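You operate a simulated robot arm through the tools that you are given. There is no shell and no other tool.

The job below is to be done with a simulated robot arm. You get a single attempt, and the scene is never put back.

TASK
Move the photo-eye to mark 1 and prove it with the test block.
Fine: slacken its knob, slide it, clamp it again, then start the outfeed and wait till it stands.

Only the result counts: the job must be done as asked and must still hold three seconds after the hand-in. Knocking over, shifting, dropping, spilling or breaking anything else fails it.

THE ROBOT
A 7-joint arm with a three-finger gripper, fixed in place. Base frame: the origin is on the floor under the middle of its stand, x ahead of it, y to its left, z up; the work surface is at about z = 780. Readings come in mm, rad, newtons and seconds.
With the tool pointing down near the work surface it reaches from about 100 to 880 mm from the base axis. Its first joint turns from -2.897 to 2.897 rad. Payload 2.94 kg.
The TCP is the grasp point between the finger pads, 30 mm short of the fingertips. In the tool frame z runs along the fingers and y along their closing line. The gripper opens to 132 mm; its body begins 107 mm behind the TCP.
Orientation is that of the tool frame in the base frame, as [roll, pitch, yaw] about the fixed x, y, z axes, in that order (R = Rz(yaw) Ry(pitch) Rx(roll)). With the fingers straight down and closing along the base's y, the tool's x points along the base's -x, its y along +y and its z along -z.

THE INTERFACE
- The arm moves only by the tool nudge_tool. Its argument "deltas" is a list of rows, each a list of 7 numbers: the shift along the base's x, y, z in mm, then the turn, a rotation vector about the base's x, y, z in rad, then the closure, from 0 (fully open) to 1 (shut). In form: [[dx, dy, dz, ax, ay, az, grip], ...]. A call has 1 to 20 rows; each row shifts and turns the commanded pose from where the row before left it. Each row takes 0.2 s and may step no farther than 50 mm and 0.15 rad from the row before; otherwise, or with a gripper value out of range, the whole call is refused. Where a pose cannot be reached the arm comes as near as it can. A force on the tool above 60 N (or 10 N above the force at the start of the call, whichever is more), or a blocked arm, ends the call early, and 0.2 s more pass. The fingers move at their own pace (about 37.4 mm/s each) and stop on an object; they squeeze with about 21 N. The grip force told is the motor's: it shows also when the fingers shut on nothing. Time passes only in rows, and 0.2 s behind the last, so rows that do not move let the fingers close. It gives the time, the measured TCP pose, the force on the tool (base axes), the opening and the grip force at its end, in the units of the frame above (readings bear some noise), with the torque about the TCP (base axes, N m) and any sound that the robot's microphone picked up.
- Cameras (640 x 400 px; columns grow to the right, rows downward): "scene" is fixed at [49.6, 503, 1568.2]; the picture's right is [-0.71, -0.71, 0.00], its down [-0.52, 0.51, -0.69] and it looks along [0.49, -0.48, -0.73] (base axes); focal length 368 px, centre (320, 200). "wrist" rides on the gripper at [72, 3, -144] in the tool frame; the picture's right is [-0.04, 1.00, 0.00], its down [-0.88, -0.04, -0.48] and it looks along [-0.48, -0.02, 0.88] (tool axes); focal length 256 px, centre (320, 200). There is no depth. A picture from a camera that has moved, and an enlarged one, comes with that camera's place and axes in the base frame and with its lens.
- capture(camera): a new picture of that camera. No time passes.
- raise_lower(by): moves the trunk up (or, below 0, down) by that many mm; the arm rides with it, the base frame stays. It gives what a move gives, with no picture.
- zoom(camera, box): a new picture of the part [left, top, right, bottom] of that camera's present view, enlarged. No time passes.
- job_done(): hands the job in; it is judged then, once.

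Places have to be worked out from the pictures, the camera data and where the tool is seen. Open the gripper and draw the arm clear of the work before you hand the job in, unless the task says otherwise.

The tools are called after "Request:" by a JSON object that holds its "method" and its "body". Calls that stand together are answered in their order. nudge_tool: Moves the arm, as the interface text tells. Its arguments: {"type":"object","properties":{"deltas":{"type":"array","items":{"type":"array","items":{"type":"number"}}}},"required":["deltas"]} The other tools are called the same way: raise_lower (by) moves the trunk up or down; capture (camera) takes a picture; zoom (camera, box) takes an enlarged picture of a part of a camera's view; job_done () hands the job in.

At the start:

```text
clock: 0.0
tcp_pos: [582.2, 158.5, 1197.8]
ee_rot: [3.142, 0.0, 3.141]
wrist_force: [0.3, -0.7, 0.0]
torque: [0.03, -0.02, -0.01]
opening: 132.1
grasp_force: 0.0
trunk travel left (down, up): [-250.0, 290.0]
```

scene: 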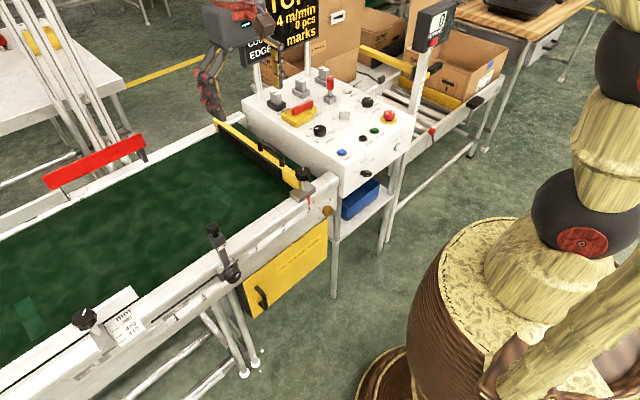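
wrist: 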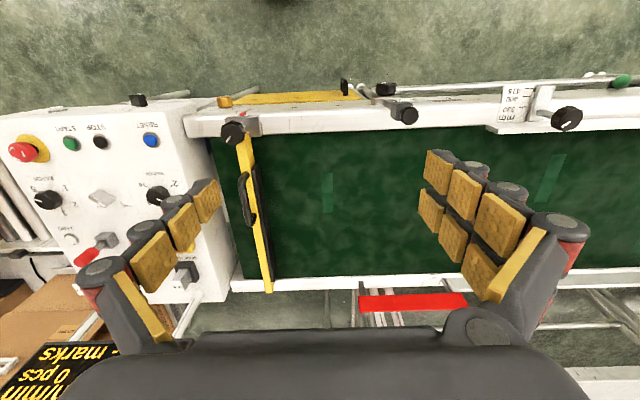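

I'll first look closely at both views to identify the photo-eye, its knob, the marks, the panel and the test block.

Request:
{"method": "zoom", "body": {"camera": "scene", "box": [180, 0, 460, 175]}}

Request:
{"method": "zoom", "body": {"camera": "scene", "box": [0, 200, 320, 400]}}

Request:
{"method": "zoom", "body": {"camera": "wrist", "box": [320, 60, 640, 260]}}

Request:
{"method": "zoom", "body": {"camera": "wrist", "box": [0, 80, 320, 280]}}

```text
2.29 times, centred on (320, 88) of scene
camera zoom: at [49.6, 503.0, 1568.2], right [-0.71, -0.71, 0.0], down [-0.52, 0.51, -0.69], along [0.49, -0.48, -0.73], focal length 841 px, centre (320, 457)
```

zoom: 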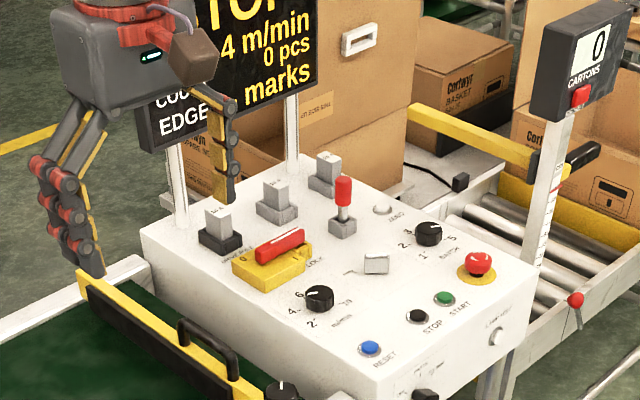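

```text
2.00 times, centred on (160, 300) of scene
camera zoom: at [49.6, 503.0, 1568.2], right [-0.71, -0.71, 0.0], down [-0.52, 0.51, -0.69], along [0.49, -0.48, -0.73], focal length 736 px, centre (640, 0)
```

zoom: 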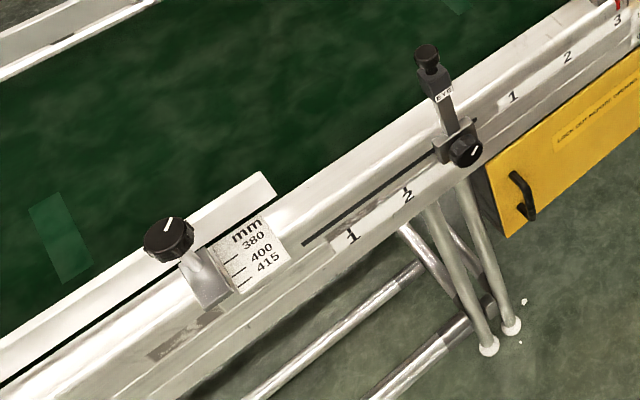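

```text
2.00 times, centred on (480, 160) of wrist
camera zoom: at [510.5, 162.6, 1341.0], right [0.04, 1.0, 0.0], down [0.88, -0.04, 0.48], along [0.48, -0.02, -0.88], focal length 512 px, centre (0, 280)
```

zoom: 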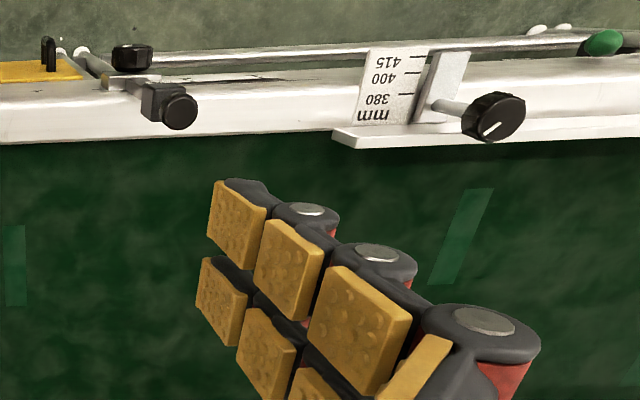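

```text
2.00 times, centred on (160, 180) of wrist
camera zoom: at [510.5, 162.6, 1341.0], right [0.04, 1.0, 0.0], down [0.88, -0.04, 0.48], along [0.48, -0.02, -0.88], focal length 512 px, centre (640, 240)
```

zoom: 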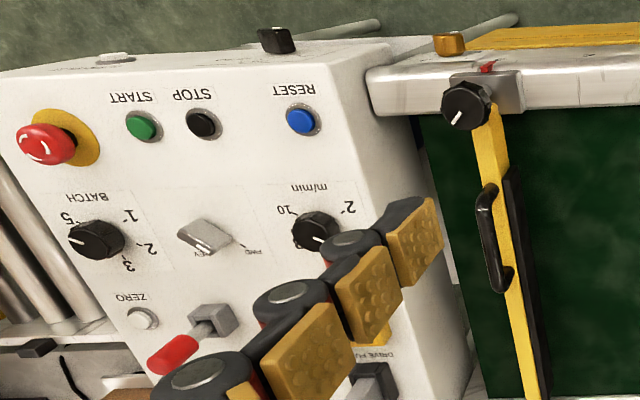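

I'll zoom further into the sign, the panel labels and the mark scales before moving anything.

Request:
{"method": "zoom", "body": {"camera": "scene", "box": [190, 0, 350, 100]}}

Request:
{"method": "zoom", "body": {"camera": "scene", "box": [240, 70, 400, 170]}}

Request:
{"method": "zoom", "body": {"camera": "scene", "box": [140, 200, 300, 300]}}

Request:
{"method": "zoom", "body": {"camera": "scene", "box": [240, 160, 400, 260]}}

Request:
{"method": "zoom", "body": {"camera": "scene", "box": [360, 0, 520, 100]}}

Request:
{"method": "zoom", "body": {"camera": "scene", "box": [0, 0, 200, 125]}}

```text
4.00 times, centred on (270, 50) of scene
camera zoom: at [49.6, 503.0, 1568.2], right [-0.71, -0.71, 0.0], down [-0.52, 0.51, -0.69], along [0.49, -0.48, -0.73], focal length 1472 px, centre (520, 800)
```

zoom: 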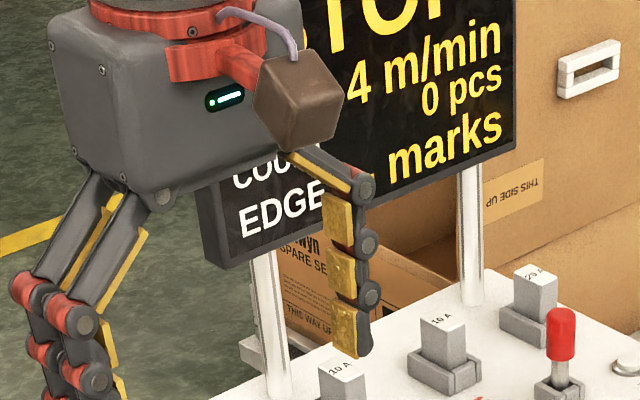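

```text
4.00 times, centred on (320, 120) of scene
camera zoom: at [49.6, 503.0, 1568.2], right [-0.71, -0.71, 0.0], down [-0.52, 0.51, -0.69], along [0.49, -0.48, -0.73], focal length 1472 px, centre (320, 520)
```

zoom: 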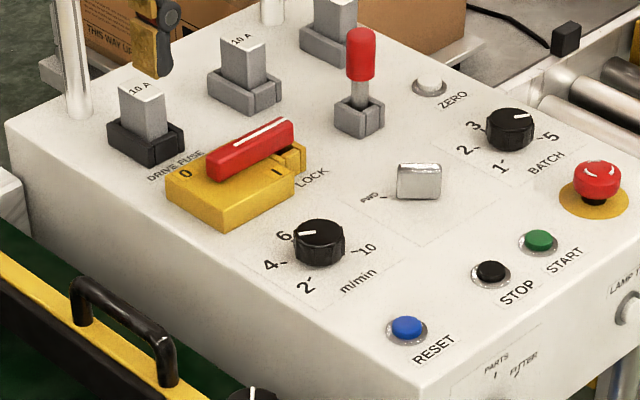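

```text
4.00 times, centred on (220, 250) of scene
camera zoom: at [49.6, 503.0, 1568.2], right [-0.71, -0.71, 0.0], down [-0.52, 0.51, -0.69], along [0.49, -0.48, -0.73], focal length 1472 px, centre (720, 0)
```

zoom: 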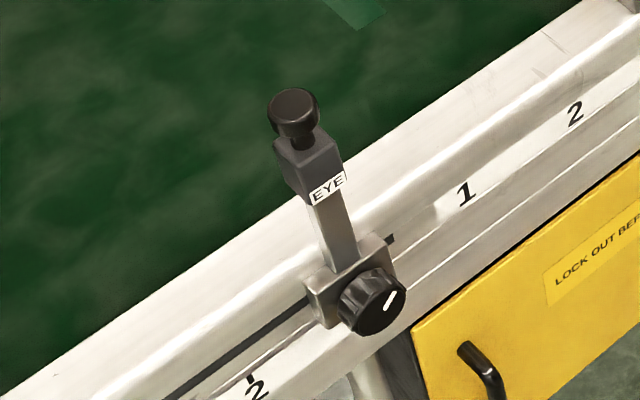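

```text
4.00 times, centred on (320, 210) of scene
camera zoom: at [49.6, 503.0, 1568.2], right [-0.71, -0.71, 0.0], down [-0.52, 0.51, -0.69], along [0.49, -0.48, -0.73], focal length 1472 px, centre (320, 160)
```

zoom: 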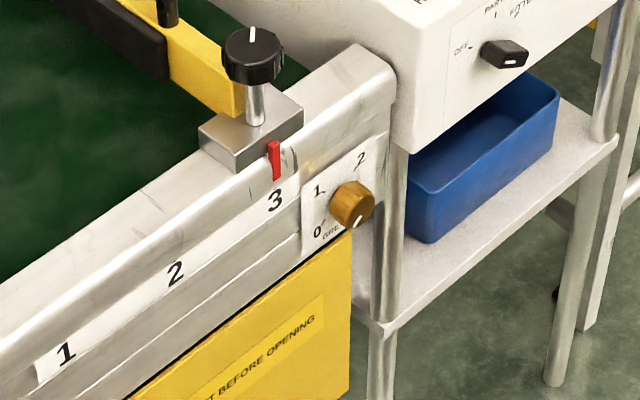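

```text
4.00 times, centred on (440, 50) of scene
camera zoom: at [49.6, 503.0, 1568.2], right [-0.71, -0.71, 0.0], down [-0.52, 0.51, -0.69], along [0.49, -0.48, -0.73], focal length 1472 px, centre (-160, 800)
```

zoom: 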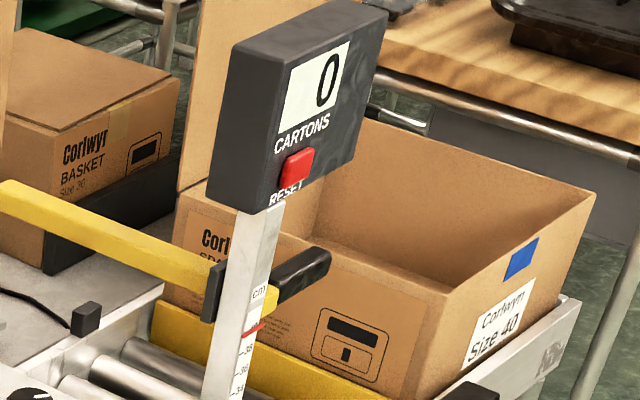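

```text
3.20 times, centred on (100, 62) of scene
camera zoom: at [49.6, 503.0, 1568.2], right [-0.71, -0.71, 0.0], down [-0.52, 0.51, -0.69], along [0.49, -0.48, -0.73], focal length 1178 px, centre (1024, 640)
```

zoom: 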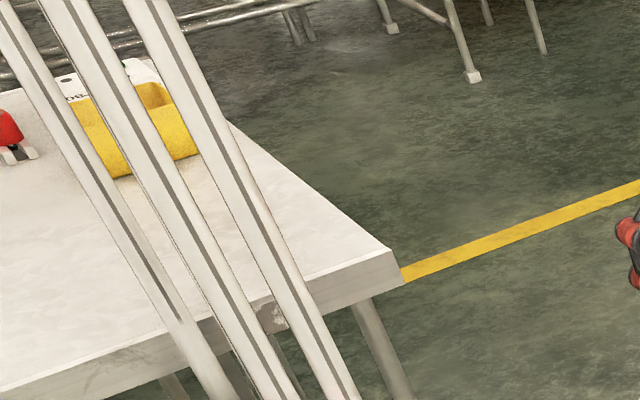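

The eye (at about y≈305) sits near a hidden mark 3, with marks 2 and 1 farther toward +y (about 392 and 471). I'll swing the arm toward +y at this height to look for the test block and see the eye scale better.

Request:
{"method": "nudge_tool", "body": {"deltas": [[-40, 40, 0, 0, 0, 0, 0], [-40, 40, 0, 0, 0, 0, 0], [-40, 40, 0, 0, 0, 0, 0], [-20, 45, 0, 0, 0, 0, 0], [0, 45, 0, 0, 0, 0, 0], [0, 45, 0, 0, 0, 0, 0]]}}

Request:
{"method": "capture", "body": {"camera": "wrist"}}

Request:
{"method": "capture", "body": {"camera": "scene"}}

```text
refused: row 1 steps farther than a row can; nothing moved
```

```text
taken
camera wrist: at [510.5, 162.6, 1341.0], right [0.04, 1.0, 0.0], down [0.88, -0.04, 0.48], along [0.48, -0.02, -0.88], focal length 256 px, centre (320, 200)
```

wrist: 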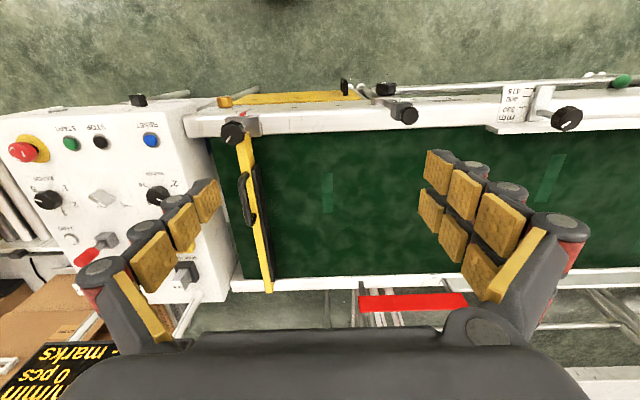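

```text
taken
```

scene: 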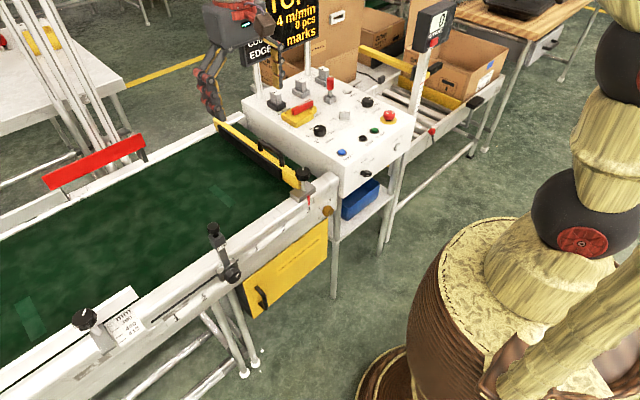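

The step was refused (56 mm diagonal), so I use smaller steps to swing toward +y and slightly back toward the base for a look.

Request:
{"method": "nudge_tool", "body": {"deltas": [[-30, 30, 0, 0, 0, 0, 0], [-30, 35, 0, 0, 0, 0, 0], [-30, 35, 0, 0, 0, 0, 0], [-30, 35, 0, 0, 0, 0, 0], [0, 45, 0, 0, 0, 0, 0], [0, 45, 0, 0, 0, 0, 0], [0, 45, 0, 0, 0, 0, 0]]}}

Request:
{"method": "capture", "body": {"camera": "wrist"}}

Request:
{"method": "capture", "body": {"camera": "scene"}}

```text
clock: 1.6
tcp_pos: [463.6, 427.1, 1193.3]
ee_rot: [-3.141, -0.002, -3.14]
wrist_force: [0.0, 0.2, 0.1]
torque: [0.03, 0.03, 0.02]
opening: 132.1
grasp_force: 0.0
trunk travel left (down, up): [-250.0, 290.0]
```

```text
taken
camera wrist: at [391.3, 431.3, 1336.4], right [0.04, 1.0, 0.0], down [0.88, -0.04, 0.48], along [0.47, -0.02, -0.88], focal length 256 px, centre (320, 200)
```

wrist: 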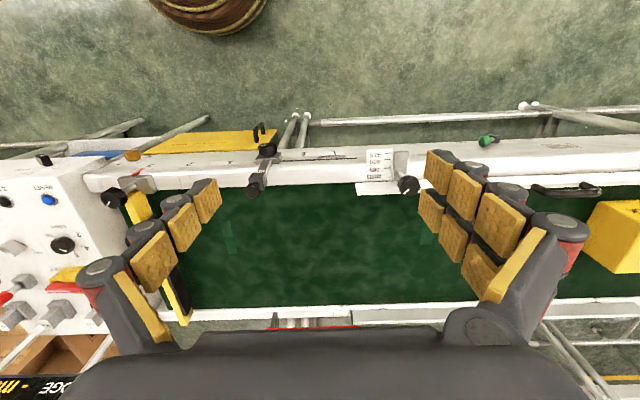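

```text
taken
```

scene: 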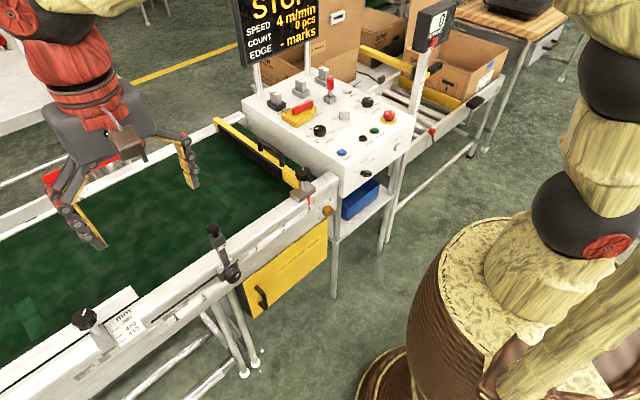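

The board reads "STOP / SPEED 4 m/min / COUNT 0 pcs / EDGE – marks", and a yellow block stands upstream on the belt. I'll zoom in on these.

Request:
{"method": "zoom", "body": {"camera": "scene", "box": [230, 0, 330, 62]}}

Request:
{"method": "zoom", "body": {"camera": "wrist", "box": [440, 80, 640, 300]}}

Request:
{"method": "zoom", "body": {"camera": "wrist", "box": [220, 110, 440, 220]}}

Request:
{"method": "zoom", "body": {"camera": "wrist", "box": [0, 120, 220, 340]}}

```text
6.40 times, centred on (280, 31) of scene
camera zoom: at [49.6, 503.0, 1568.2], right [-0.71, -0.71, 0.0], down [-0.52, 0.51, -0.69], along [0.49, -0.48, -0.73], focal length 2356 px, centre (576, 1282)
```

zoom: 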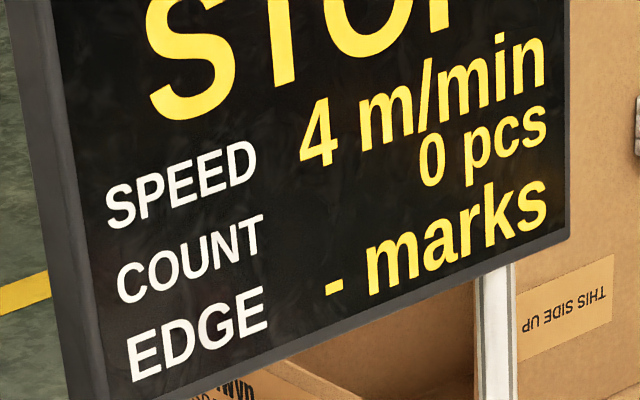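

```text
1.82 times, centred on (540, 190) of wrist
camera zoom: at [391.3, 431.3, 1336.4], right [0.04, 1.0, 0.0], down [0.88, -0.04, 0.48], along [0.47, -0.02, -0.88], focal length 465 px, centre (-80, 218)
```

zoom: 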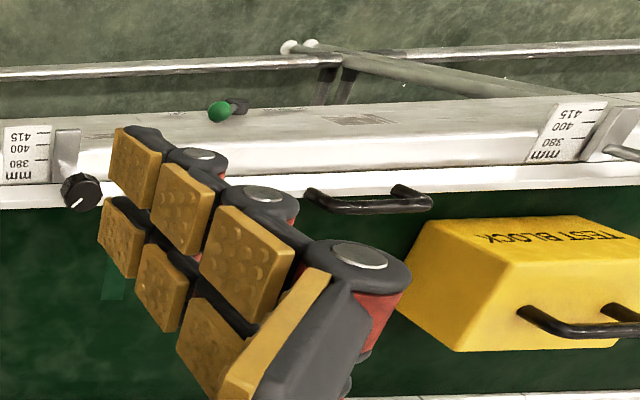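

```text
2.91 times, centred on (330, 165) of wrist
camera zoom: at [391.3, 431.3, 1336.4], right [0.04, 1.0, 0.0], down [0.88, -0.04, 0.48], along [0.47, -0.02, -0.88], focal length 745 px, centre (291, 302)
```

zoom: 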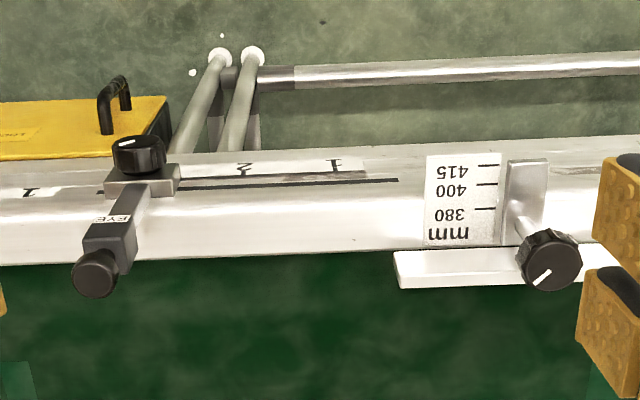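

```text
1.82 times, centred on (110, 230) of wrist
camera zoom: at [391.3, 431.3, 1336.4], right [0.04, 1.0, 0.0], down [0.88, -0.04, 0.48], along [0.47, -0.02, -0.88], focal length 465 px, centre (702, 146)
```

zoom: 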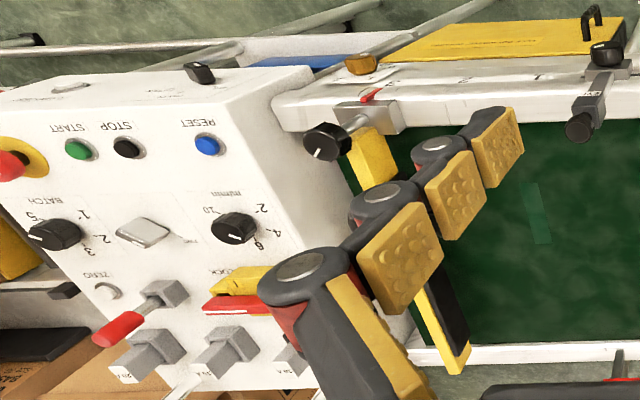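

The TEST BLOCK is already on the belt upstream, with the eye knob at about (567, 302, 750). I'll bring the wrist camera lower and tilt it forward to see the knob, bracket and marks up close from the robot's side.

Request:
{"method": "nudge_tool", "body": {"deltas": [[-10, -30, -30, 0, 0, 0, 0], [-10, -30, -35, 0, -0.1, 0, 0], [-10, -30, -35, 0, -0.1, 0, 0], [-10, -30, -35, 0, -0.1, 0, 0], [0, 0, -45, 0, -0.1, 0, 0], [0, 0, -45, 0, -0.1, 0, 0]]}}

Request:
{"method": "capture", "body": {"camera": "wrist"}}

Request:
{"method": "capture", "body": {"camera": "scene"}}

```text
clock: 3.0
tcp_pos: [424.0, 307.6, 974.0]
ee_rot: [3.14, 0.503, 3.141]
wrist_force: [0.1, -0.2, 0.5]
torque: [-0.01, 0.02, -0.01]
opening: 131.6
grasp_force: 0.0
trunk travel left (down, up): [-250.0, 290.0]
```

```text
taken
camera wrist: at [290.3, 311.9, 1065.3], right [0.04, 1.0, 0.02], down [0.54, -0.04, 0.84], along [0.84, -0.02, -0.54], focal length 256 px, centre (320, 200)
```

wrist: 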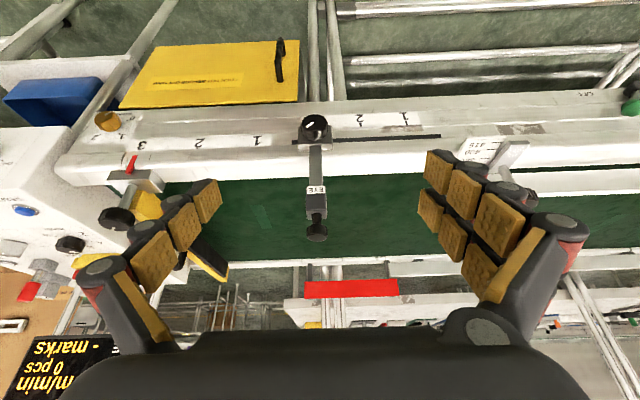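

```text
taken
```

scene: 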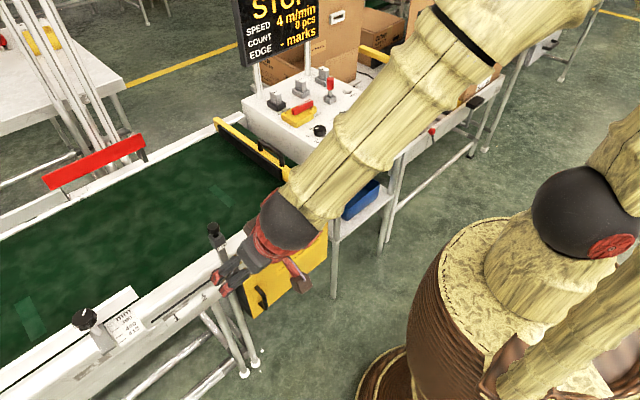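

Request:
{"method": "zoom", "body": {"camera": "wrist", "box": [240, 90, 460, 250]}}

Request:
{"method": "zoom", "body": {"camera": "wrist", "box": [280, 100, 360, 150]}}

```text
2.50 times, centred on (350, 170) of wrist
camera zoom: at [290.3, 311.9, 1065.3], right [0.04, 1.0, 0.02], down [0.54, -0.04, 0.84], along [0.84, -0.02, -0.54], focal length 640 px, centre (245, 275)
```

zoom: 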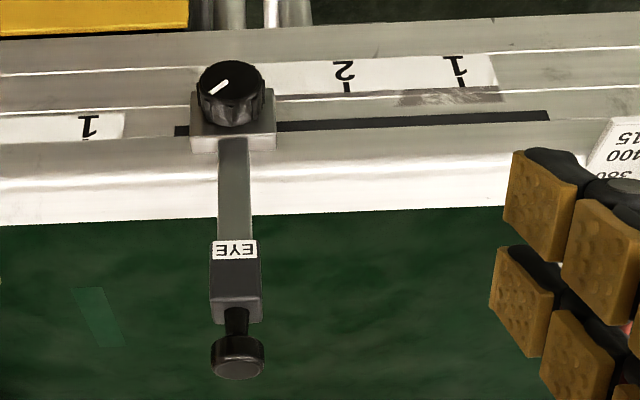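

```text
8.00 times, centred on (320, 125) of wrist
camera zoom: at [290.3, 311.9, 1065.3], right [0.04, 1.0, 0.02], down [0.54, -0.04, 0.84], along [0.84, -0.02, -0.54], focal length 2048 px, centre (320, 800)
```

zoom: 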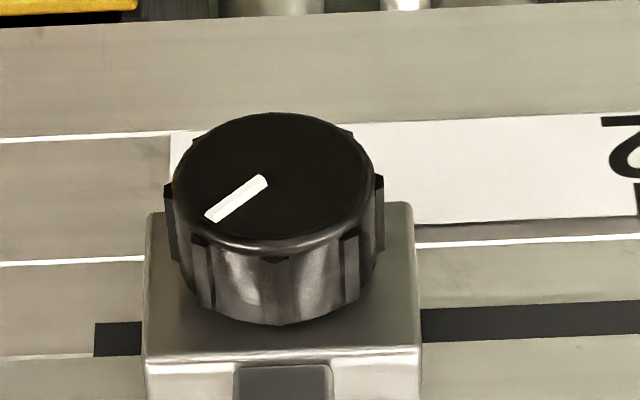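

The knob is about Ø42 mm with its axis horizontal, facing the robot (−x). It is centred near (567, 299, 742), with the carriage at y≈299, which is mark 3; marks 2 and 1 come out at y≈379 and 459. I'll bring the tool horizontal (pointing +x) in front of the knob, well short of it, and check that the pose is reachable.

Request:
{"method": "nudge_tool", "body": {"deltas": [[8, -2, -30, 0, -0.1187, 0, 0], [8, -2, -30, 0, -0.1187, 0, 0], [8, -2, -30, 0, -0.1187, 0, 0], [8, -2, -30, 0, -0.1187, 0, 0], [0, 0, -22, 0, -0.1187, 0, 0], [0, 0, -22, 0, -0.1187, 0, 0], [0, 0, -22, 0, -0.1187, 0, 0], [0, 0, -22, 0, -0.1187, 0, 0], [0, 0, -22, 0, -0.1187, 0, 0], [0, 0, 0, 0, 0, 0, 0]]}}

Request:
{"method": "capture", "body": {"camera": "wrist"}}

Request:
{"method": "capture", "body": {"camera": "scene"}}

```text
clock: 5.2
tcp_pos: [467.8, 327.5, 747.5]
ee_rot: [-1.787, 1.565, -1.793]
wrist_force: [0.2, 0.4, 0.1]
torque: [-0.07, -0.02, 0.0]
opening: 132.0
grasp_force: 0.1
out of reach, approached as far as the arm can: row 7, 8
trunk travel left (down, up): [-250.0, 290.0]
```

```text
taken
camera wrist: at [323.4, 332.0, 675.2], right [0.0, 1.0, 0.04], down [-0.47, -0.03, 0.88], along [0.88, -0.02, 0.47], focal length 256 px, centre (320, 200)
```

wrist: 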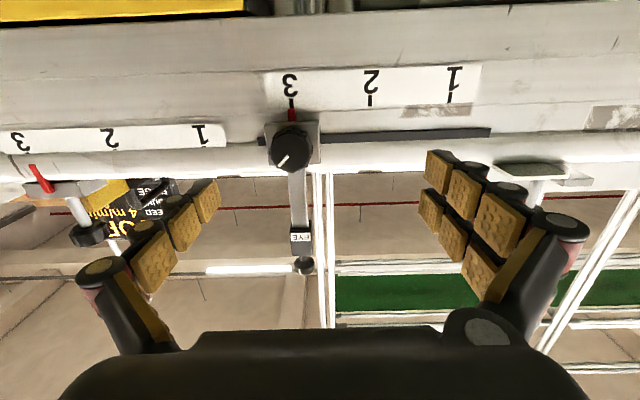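

```text
taken
```

scene: 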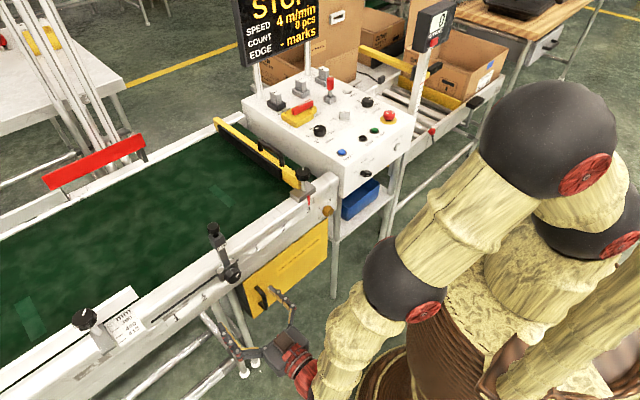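

Now the red pointer under the carriage is visible at mark 3. I'll zoom to measure the knob centre and marks in this view.

Request:
{"method": "zoom", "body": {"camera": "wrist", "box": [240, 60, 400, 160]}}

Request:
{"method": "zoom", "body": {"camera": "wrist", "box": [400, 60, 560, 160]}}

Request:
{"method": "zoom", "body": {"camera": "wrist", "box": [250, 110, 330, 170]}}

Request:
{"method": "zoom", "body": {"camera": "scene", "box": [180, 200, 340, 360]}}

```text
4.00 times, centred on (320, 110) of wrist
camera zoom: at [323.4, 332.0, 675.2], right [0.0, 1.0, 0.04], down [-0.47, -0.03, 0.88], along [0.88, -0.02, 0.47], focal length 1024 px, centre (320, 560)
```

zoom: 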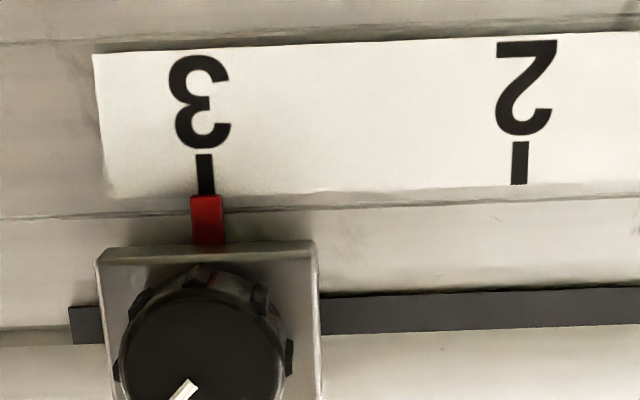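

```text
4.00 times, centred on (480, 110) of wrist
camera zoom: at [323.4, 332.0, 675.2], right [0.0, 1.0, 0.04], down [-0.47, -0.03, 0.88], along [0.88, -0.02, 0.47], focal length 1024 px, centre (-320, 560)
```

zoom: 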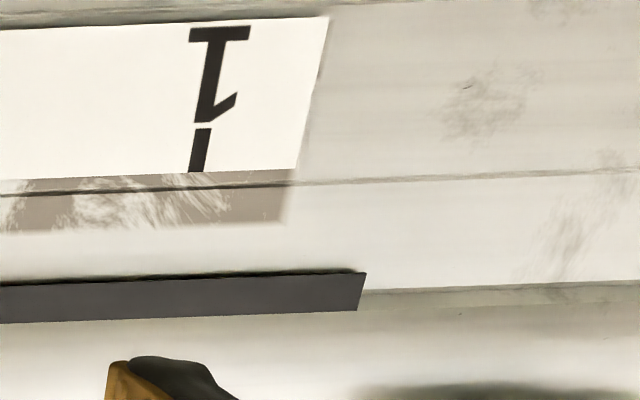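

```text
6.67 times, centred on (290, 140) of wrist
camera zoom: at [323.4, 332.0, 675.2], right [0.0, 1.0, 0.04], down [-0.47, -0.03, 0.88], along [0.88, -0.02, 0.47], focal length 1707 px, centre (520, 600)
```

zoom: 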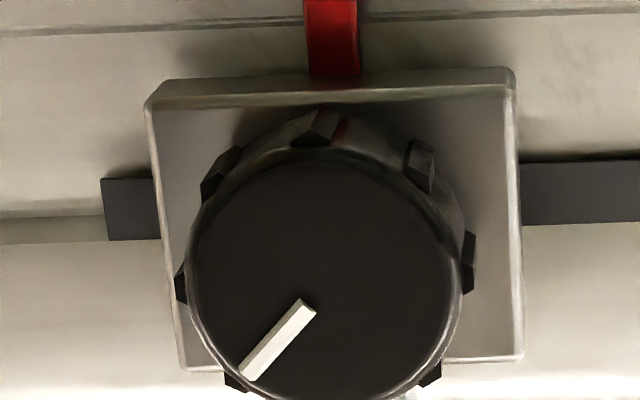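

```text
2.50 times, centred on (260, 280) of scene
camera zoom: at [49.6, 503.0, 1568.2], right [-0.71, -0.71, 0.0], down [-0.52, 0.51, -0.69], along [0.49, -0.48, -0.73], focal length 920 px, centre (470, 0)
```

zoom: 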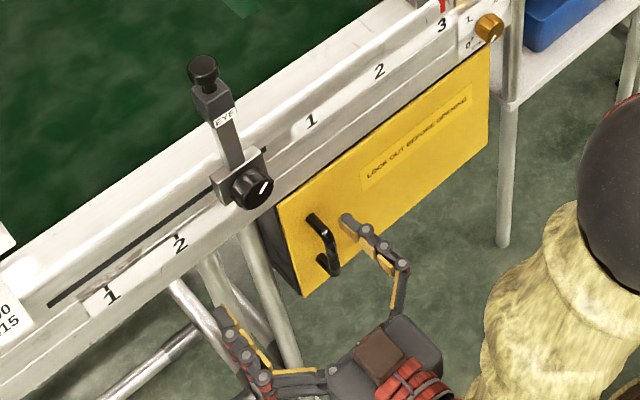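

The knob face centre works out at about (562, 299.4, 750). Slackening (counter-clockwise seen from the robot) is rotation about −x, so I'll align the axis here and test how far the wrist can pre-roll about +x before gripping.

Request:
{"method": "nudge_tool", "body": {"deltas": [[0, -14, 1.5, 0.1, 0, 0, 0], [0, -14, 1.5, 0.14, 0, 0, 0], [0, 0, 0, 0.14, 0, 0, 0], [0, 0, 0, 0.14, 0, 0, 0], [0, 0, 0, 0.14, 0, 0, 0], [0, 0, 0, 0.14, 0, 0, 0], [0, 0, 0, 0.14, 0, 0, 0], [0, 0, 0, 0.14, 0, 0, 0], [0, 0, 0, 0.14, 0, 0, 0], [0, 0, 0, 0.14, 0, 0, 0], [0, 0, 0, 0.14, 0, 0, 0], [0, 0, 0, 0, 0, 0, 0]]}}

Request:
{"method": "capture", "body": {"camera": "wrist"}}

Request:
{"method": "capture", "body": {"camera": "scene"}}

```text
clock: 7.8
tcp_pos: [509.8, 420.2, 734.6]
ee_rot: [1.617, 1.29, 1.602]
wrist_force: [0.0, -0.4, 1.1]
torque: [-0.03, 0.01, 0.0]
opening: 131.7
grasp_force: 0.2
out of reach, approached as far as the arm can: row 1, 2, 3, 4, 5, 6, 7, 8, 9, 10, 11
trunk travel left (down, up): [-250.0, 290.0]
```

```text
taken
camera wrist: at [365.1, 446.0, 668.7], right [0.02, 0.95, 0.32], down [-0.47, -0.27, 0.84], along [0.88, -0.16, 0.44], focal length 256 px, centre (320, 200)
```

wrist: 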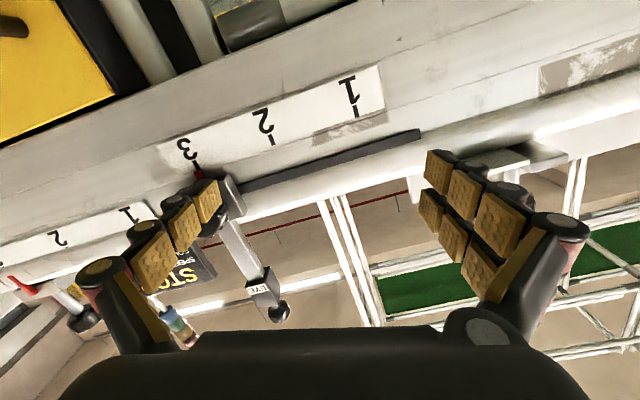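

```text
taken
```

scene: 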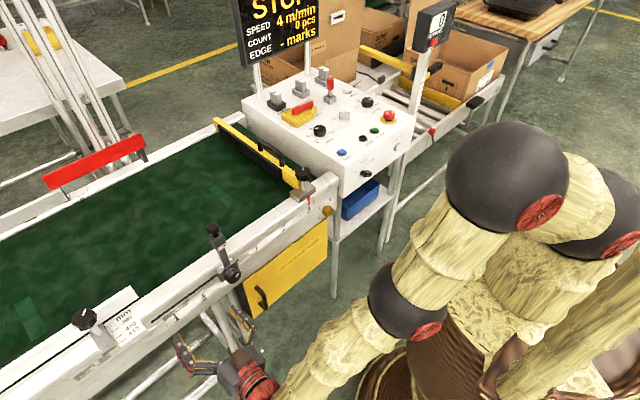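

The arm hits a joint limit here: the forearm points too steeply down for a horizontal tool. Lowering the trunk will fix that, so I'll first back off and rise, then lower the trunk.

Request:
{"method": "nudge_tool", "body": {"deltas": [[-35, 0, 20, 0, 0, 0, 0], [-35, 0, 30, 0, 0, 0, 0], [0, 0, 40, 0, 0, 0, 0], [0, 0, 40, 0, 0, 0, 0], [0, 0, 40, 0, 0, 0, 0], [0, 0, 40, 0, 0, 0, 0], [0, 0, 0, 0, 0, 0, 0]]}}

Request:
{"method": "capture", "body": {"camera": "scene"}}

```text
clock: 9.4
tcp_pos: [443.6, 449.8, 940.0]
ee_rot: [1.614, 1.289, 1.603]
wrist_force: [-0.3, 0.0, 0.9]
torque: [-0.01, 0.01, 0.04]
opening: 132.0
grasp_force: 0.1
out of reach, approached as far as the arm can: row 1, 2, 3
trunk travel left (down, up): [-250.0, 290.0]
```

```text
taken
```

scene: 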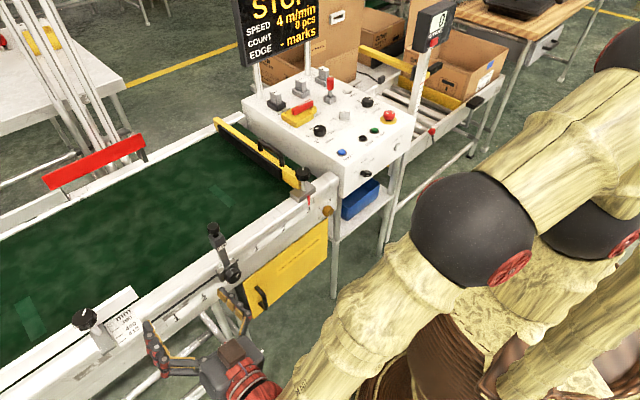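

Back at z=940 with the tool still horizontal. I'll move y back to about 300, then lower the trunk 200 mm so the arm gets a flatter forearm.

Request:
{"method": "nudge_tool", "body": {"deltas": [[0, -40, 0, 0, 0, 0, 0], [0, -40, 0, 0, 0, 0, 0], [0, -40, 0, 0, 0, 0, 0], [0, -30, 0, 0, 0, 0, 0], [0, 0, 0, 0, 0, 0, 0]]}}

Request:
{"method": "raise_lower", "body": {"by": -200}}

Request:
{"method": "capture", "body": {"camera": "scene"}}

Request:
{"method": "capture", "body": {"camera": "wrist"}}

```text
clock: 10.6
tcp_pos: [465.3, 380.6, 994.7]
ee_rot: [1.639, 1.301, 1.616]
wrist_force: [-0.2, 0.0, -0.4]
torque: [0.0, -0.01, 0.04]
opening: 132.0
grasp_force: 0.1
out of reach, approached as far as the arm can: row 1, 2, 3, 4
trunk travel left (down, up): [-250.0, 290.0]
```

```text
clock: 12.8
tcp_pos: [466.8, 381.3, 794.4]
ee_rot: [1.64, 1.303, 1.616]
wrist_force: [-0.4, 1.1, -1.8]
torque: [0.03, -0.02, -0.01]
opening: 132.2
grasp_force: 0.0
trunk travel left (down, up): [-50.0, 490.0]
```

```text
taken
```

scene: 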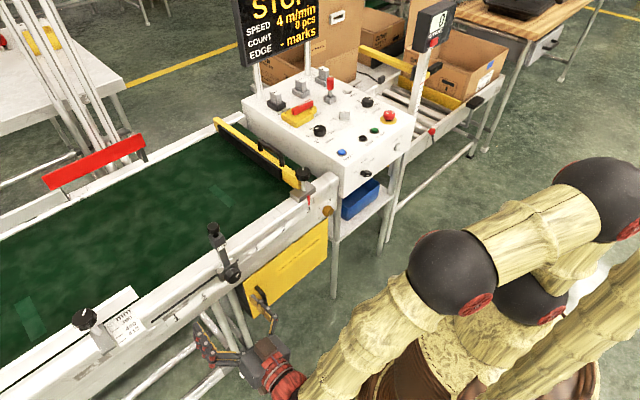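

```text
taken
camera wrist: at [321.7, 406.2, 728.1], right [0.03, 0.95, 0.31], down [-0.47, -0.26, 0.85], along [0.88, -0.17, 0.44], focal length 256 px, centre (320, 200)
```

wrist: 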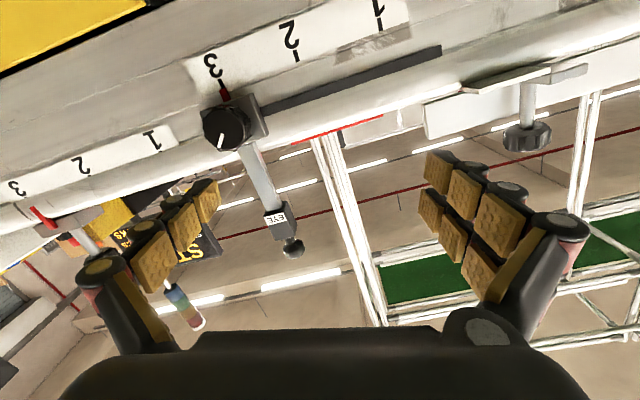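

The trunk is now 200 mm lower. I'll test a pure position move toward the knob axis (y≈300, z≈750) to see if it is reachable in this configuration.

Request:
{"method": "nudge_tool", "body": {"deltas": [[0, -20, -10, 0, 0, 0, 0], [0, -20, -10, 0, 0, 0, 0], [0, -20, -10, 0, 0, 0, 0], [0, -20, -14, 0, 0, 0, 0], [0, 0, 0, 0, 0, 0, 0]]}}

Request:
{"method": "capture", "body": {"camera": "scene"}}

```text
clock: 14.0
tcp_pos: [482.0, 360.0, 799.8]
ee_rot: [1.668, 1.312, 1.636]
wrist_force: [-0.5, -0.6, 0.1]
torque: [0.03, -0.02, 0.01]
opening: 131.9
grasp_force: 0.0
out of reach, approached as far as the arm can: row 1, 2, 3, 4
trunk travel left (down, up): [-50.0, 490.0]
```

```text
taken
```

scene: 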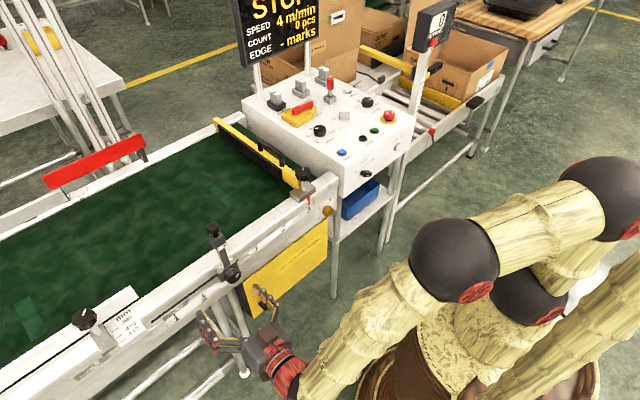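

Still limited, which suggests the last wrist joint sits at its stop in the +roll direction. I'll roll the other way (about −x) and see whether the pose frees up.

Request:
{"method": "nudge_tool", "body": {"deltas": [[0, 0, 0, -0.14, 0, 0, 0], [0, 0, 0, -0.14, 0, 0, 0], [0, 0, 0, -0.14, 0, 0, 0], [0, 0, 0, -0.14, 0, 0, 0], [0, 0, 0, -0.14, 0, 0, 0], [0, 0, 0, -0.14, 0, 0, 0], [0, 0, 0, 0, 0, 0, 0]]}}

Request:
{"method": "capture", "body": {"camera": "scene"}}

```text
clock: 15.6
tcp_pos: [481.4, 360.9, 801.5]
ee_rot: [-1.565, 0.999, -1.592]
wrist_force: [0.0, -0.7, 0.4]
torque: [-0.01, 0.0, 0.01]
opening: 132.0
grasp_force: 0.0
trunk travel left (down, up): [-50.0, 490.0]
```

```text
taken
```

scene: 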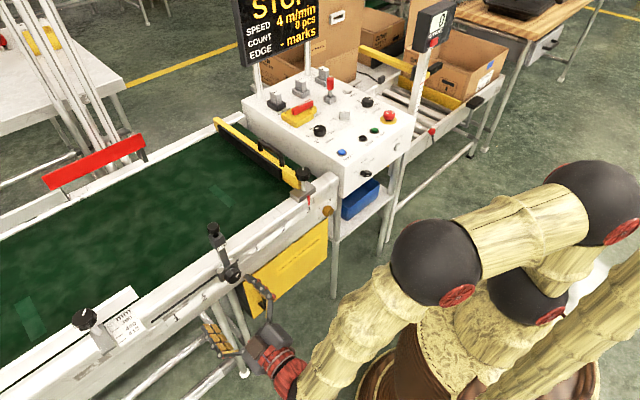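

Rolling about −x is free, so the slackening direction has plenty of range. Now I move to the knob axis at a standoff (y≈299.4, z≈750).

Request:
{"method": "nudge_tool", "body": {"deltas": [[-2, -21, -17, 0, 0, 0, 0], [-3, -20, -17, 0, 0, 0, 0], [-3, -20, -17, 0, 0, 0, 0], [0, 0, 0, 0, 0, 0, 0]]}}

Request:
{"method": "capture", "body": {"camera": "wrist"}}

Request:
{"method": "capture", "body": {"camera": "scene"}}

```text
clock: 16.6
tcp_pos: [471.4, 297.0, 749.3]
ee_rot: [-1.564, 1.001, -1.594]
wrist_force: [0.6, -0.1, -0.1]
torque: [0.03, -0.02, -0.02]
opening: 131.8
grasp_force: 0.1
trunk travel left (down, up): [-50.0, 490.0]
```

```text
taken
camera wrist: at [326.7, 264.9, 686.4], right [0.03, 0.86, -0.5], down [-0.47, 0.46, 0.76], along [0.88, 0.21, 0.41], focal length 256 px, centre (320, 200)
```

wrist: 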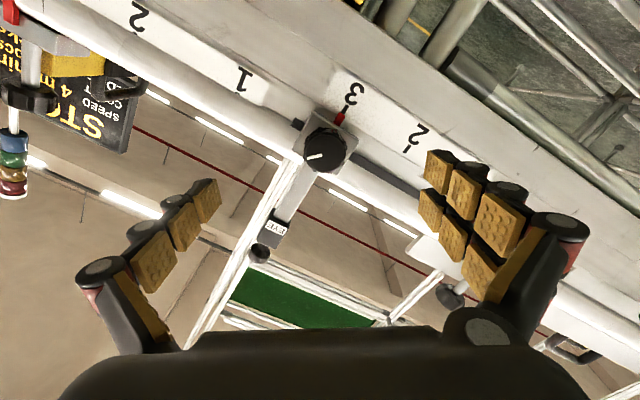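

```text
taken
```

scene: 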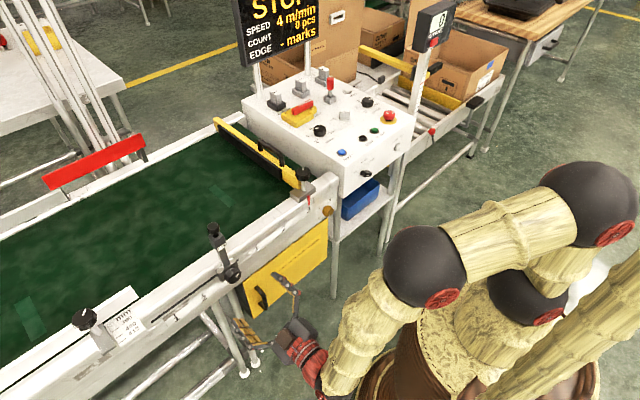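

The pose is reachable now. I'll zoom to refine the knob centre relative to the tool axis.

Request:
{"method": "zoom", "body": {"camera": "wrist", "box": [280, 100, 376, 160]}}

Request:
{"method": "zoom", "body": {"camera": "wrist", "box": [280, 130, 376, 190]}}

```text
6.67 times, centred on (328, 130) of wrist
camera zoom: at [326.7, 264.9, 686.4], right [0.03, 0.86, -0.5], down [-0.47, 0.46, 0.76], along [0.88, 0.21, 0.41], focal length 1707 px, centre (267, 667)
```

zoom: 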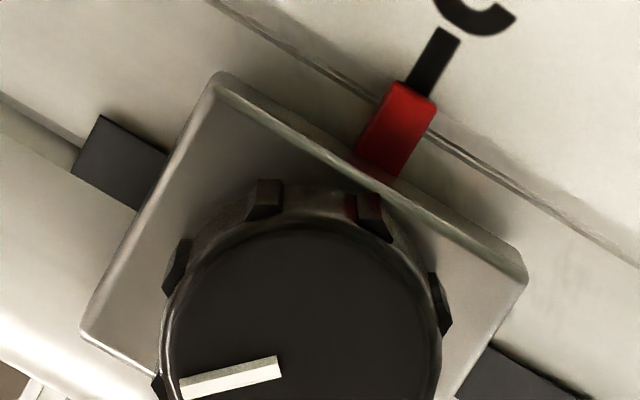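

```text
6.67 times, centred on (328, 160) of wrist
camera zoom: at [326.7, 264.9, 686.4], right [0.03, 0.86, -0.5], down [-0.47, 0.46, 0.76], along [0.88, 0.21, 0.41], focal length 1707 px, centre (267, 467)
```

zoom: 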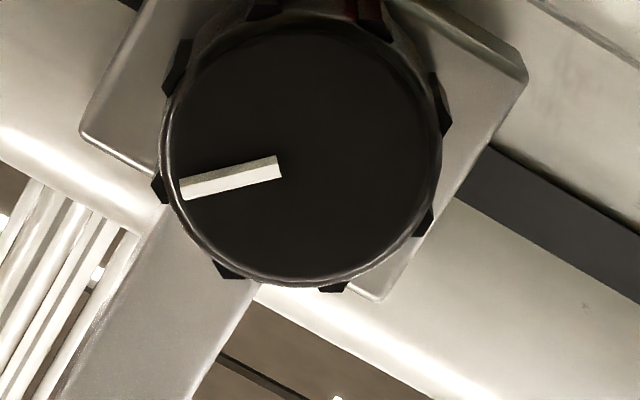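

Knob centre refined to about (562, 300.5, 750.2), with the plate front at x≈587 and the rail face at about 603. I'll square up the small yaw error and advance to x≈530 with the gripper open.

Request:
{"method": "nudge_tool", "body": {"deltas": [[19, 2, 0.5, 0, 0.0037, 0.029, 0], [20, 1.5, 0.5, 0, 0, 0, 0], [20, 0, 0, 0, 0, 0, 0], [0, 0, 0, 0, 0, 0, 0]]}}

Request:
{"method": "capture", "body": {"camera": "wrist"}}

Request:
{"method": "zoom", "body": {"camera": "scene", "box": [180, 200, 340, 360]}}

```text
clock: 17.6
tcp_pos: [531.9, 300.6, 751.4]
ee_rot: [-1.573, 1.001, -1.571]
wrist_force: [0.2, 0.0, 0.7]
torque: [-0.01, 0.02, 0.01]
opening: 131.9
grasp_force: 0.0
trunk travel left (down, up): [-50.0, 490.0]
```

```text
taken
camera wrist: at [388.2, 263.6, 689.4], right [0.0, 0.86, -0.5], down [-0.48, 0.44, 0.76], along [0.88, 0.24, 0.41], focal length 256 px, centre (320, 200)
```

wrist: 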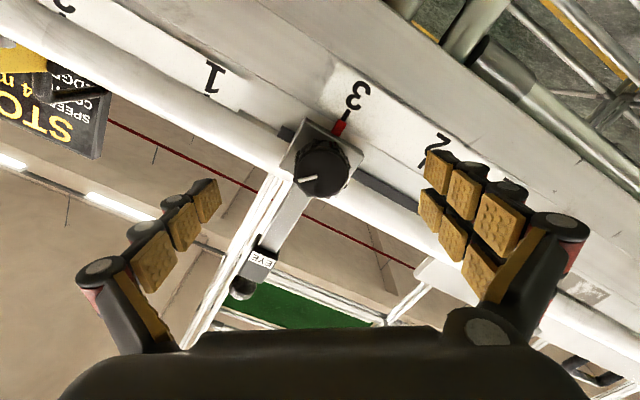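

```text
2.50 times, centred on (260, 280) of scene
camera zoom: at [49.6, 503.0, 1568.2], right [-0.71, -0.71, 0.0], down [-0.52, 0.51, -0.69], along [0.49, -0.48, -0.73], focal length 920 px, centre (470, 0)
```

zoom: 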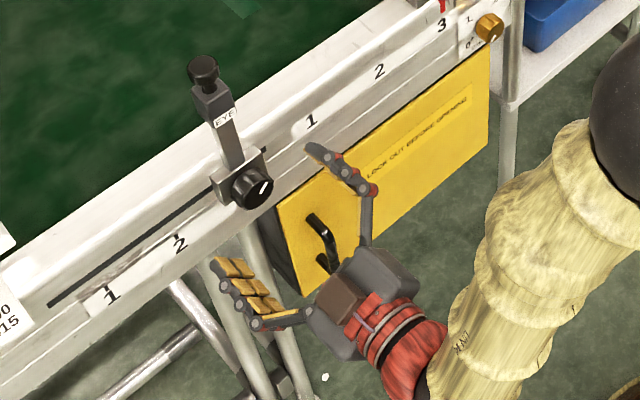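

Aligned and clear. I'll zoom once more to verify the centring before the final approach.

Request:
{"method": "zoom", "body": {"camera": "wrist", "box": [270, 120, 366, 180]}}

Request:
{"method": "zoom", "body": {"camera": "wrist", "box": [270, 140, 366, 200]}}

```text
6.67 times, centred on (318, 150) of wrist
camera zoom: at [388.2, 263.6, 689.4], right [0.0, 0.86, -0.5], down [-0.48, 0.44, 0.76], along [0.88, 0.24, 0.41], focal length 1707 px, centre (333, 533)
```

zoom: 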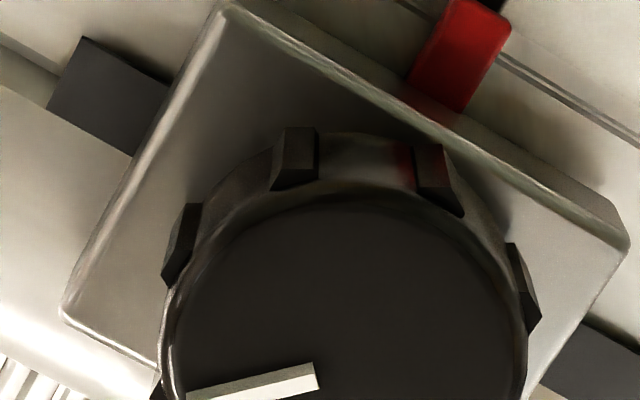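

```text
6.67 times, centred on (318, 170) of wrist
camera zoom: at [388.2, 263.6, 689.4], right [0.0, 0.86, -0.5], down [-0.48, 0.44, 0.76], along [0.88, 0.24, 0.41], focal length 1707 px, centre (333, 400)
```

zoom: 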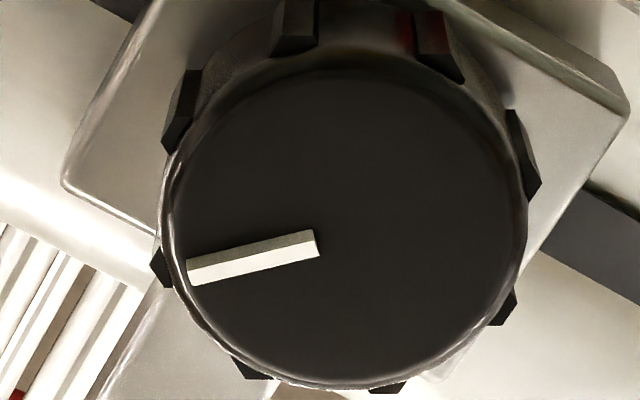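

The knob is Ø≈40 mm and about 1.3 mm off in y. I'll correct that, advance to x≈553 (tips just short of the plate), and check.

Request:
{"method": "nudge_tool", "body": {"deltas": [[7, 1.2, -0.7, 0, 0, 0, 0], [7, 0, 0, 0, 0, 0, 0], [7, 0, 0, 0, 0, 0, 0], [0, 0, 0, 0, 0, 0, 0]]}}

Request:
{"method": "capture", "body": {"camera": "wrist"}}

Request:
{"method": "zoom", "body": {"camera": "scene", "box": [180, 200, 340, 300]}}

```text
clock: 18.6
tcp_pos: [553.2, 302.2, 750.0]
ee_rot: [-1.575, 1.0, -1.57]
wrist_force: [-0.1, 0.6, 0.8]
torque: [0.01, 0.02, -0.01]
opening: 132.0
grasp_force: 0.0
trunk travel left (down, up): [-50.0, 490.0]
```

```text
taken
camera wrist: at [409.9, 266.4, 687.7], right [0.0, 0.86, -0.5], down [-0.48, 0.44, 0.76], along [0.88, 0.24, 0.41], focal length 256 px, centre (320, 200)
```

wrist: 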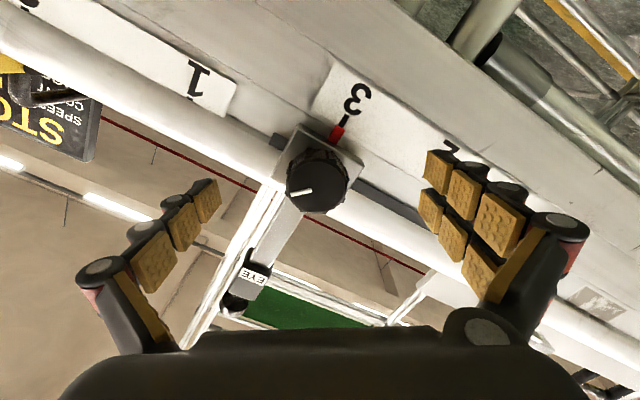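

```text
4.00 times, centred on (260, 250) of scene
camera zoom: at [49.6, 503.0, 1568.2], right [-0.71, -0.71, 0.0], down [-0.52, 0.51, -0.69], along [0.49, -0.48, -0.73], focal length 1472 px, centre (560, 0)
```

zoom: 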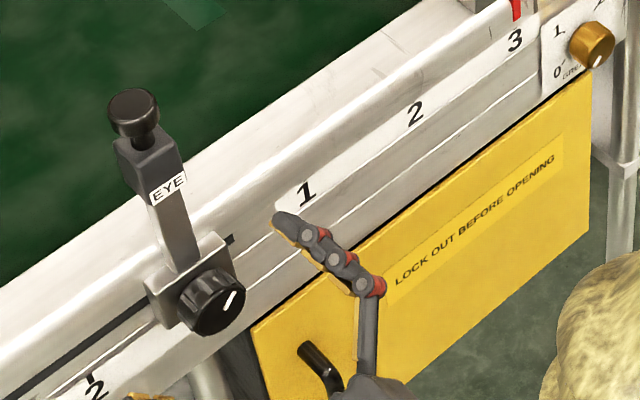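

Position is good: knob centred between open fingers. Closing on the knob now without moving.

Request:
{"method": "nudge_tool", "body": {"deltas": [[0, 0, 0, 0, 0, 0, 0.4], [0, 0, 0, 0, 0, 0, 0.6], [0, 0, 0, 0, 0, 0, 0.8], [0, 0, 0, 0, 0, 0, 1], [0, 0, 0, 0, 0, 0, 1], [0, 0, 0, 0, 0, 0, 1], [0, 0, 0, 0, 0, 0, 1], [0, 0, 0, 0, 0, 0, 1]]}}

Request:
{"method": "capture", "body": {"camera": "wrist"}}

Request:
{"method": "zoom", "body": {"camera": "scene", "box": [180, 200, 340, 300]}}

```text
clock: 20.4
tcp_pos: [552.4, 299.6, 750.5]
ee_rot: [-1.57, 0.999, -1.572]
wrist_force: [-18.5, -13.9, 9.1]
torque: [-0.07, 0.21, 0.18]
opening: 38.8
grasp_force: 21.2
trunk travel left (down, up): [-50.0, 490.0]
```

```text
taken
camera wrist: at [408.4, 264.7, 688.2], right [0.0, 0.86, -0.5], down [-0.48, 0.44, 0.76], along [0.88, 0.24, 0.41], focal length 256 px, centre (320, 200)
```

wrist: 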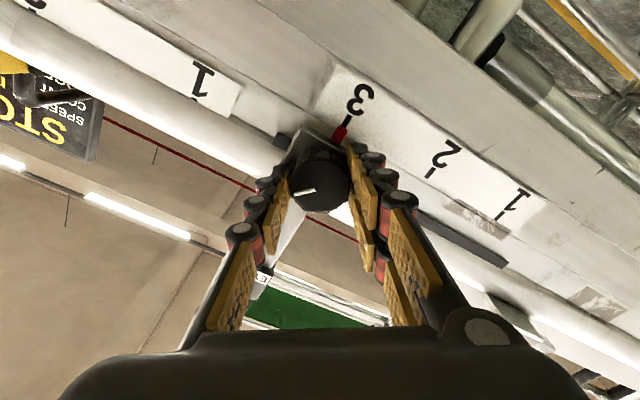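

```text
4.00 times, centred on (260, 250) of scene
camera zoom: at [49.6, 503.0, 1568.2], right [-0.71, -0.71, 0.0], down [-0.52, 0.51, -0.69], along [0.49, -0.48, -0.73], focal length 1472 px, centre (560, 0)
```

zoom: 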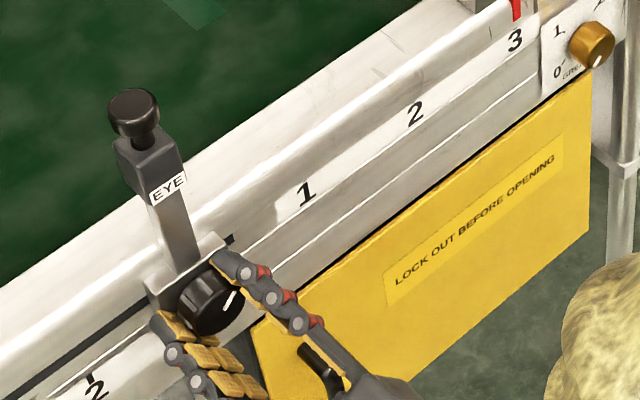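

Gripped at 38.8 mm opening; side forces show the knob centre is about 2.5 mm toward −y and the tips lightly press the plate. I'll relax these by shifting the command slightly while holding.

Request:
{"method": "nudge_tool", "body": {"deltas": [[-2, -1.5, 0.7, 0, 0, 0, 1], [-1.5, -1.2, 0.7, 0, 0, 0, 1], [0, 0, 0, 0, 0, 0, 1]]}}

```text
clock: 21.2
tcp_pos: [552.2, 299.4, 751.9]
ee_rot: [-1.576, 1.001, -1.572]
wrist_force: [24.4, 0.0, -12.1]
torque: [0.03, 0.46, -0.11]
opening: 38.2
grasp_force: 44.7
trunk travel left (down, up): [-50.0, 490.0]
```

Now it pulls the other way (friction in the grip), so I'll split the difference: +2 mm in x and −1 mm in z.

Request:
{"method": "nudge_tool", "body": {"deltas": [[1.8, 0, -1, 0, 0, 0, 1], [0, 0, 0, 0, 0, 0, 1]]}}

```text
clock: 21.8
tcp_pos: [552.5, 300.3, 750.3]
ee_rot: [-1.573, 1.0, -1.568]
wrist_force: [7.7, 0.0, -3.9]
torque: [-0.03, 0.14, -0.02]
opening: 38.2
grasp_force: 44.9
trunk travel left (down, up): [-50.0, 490.0]
```

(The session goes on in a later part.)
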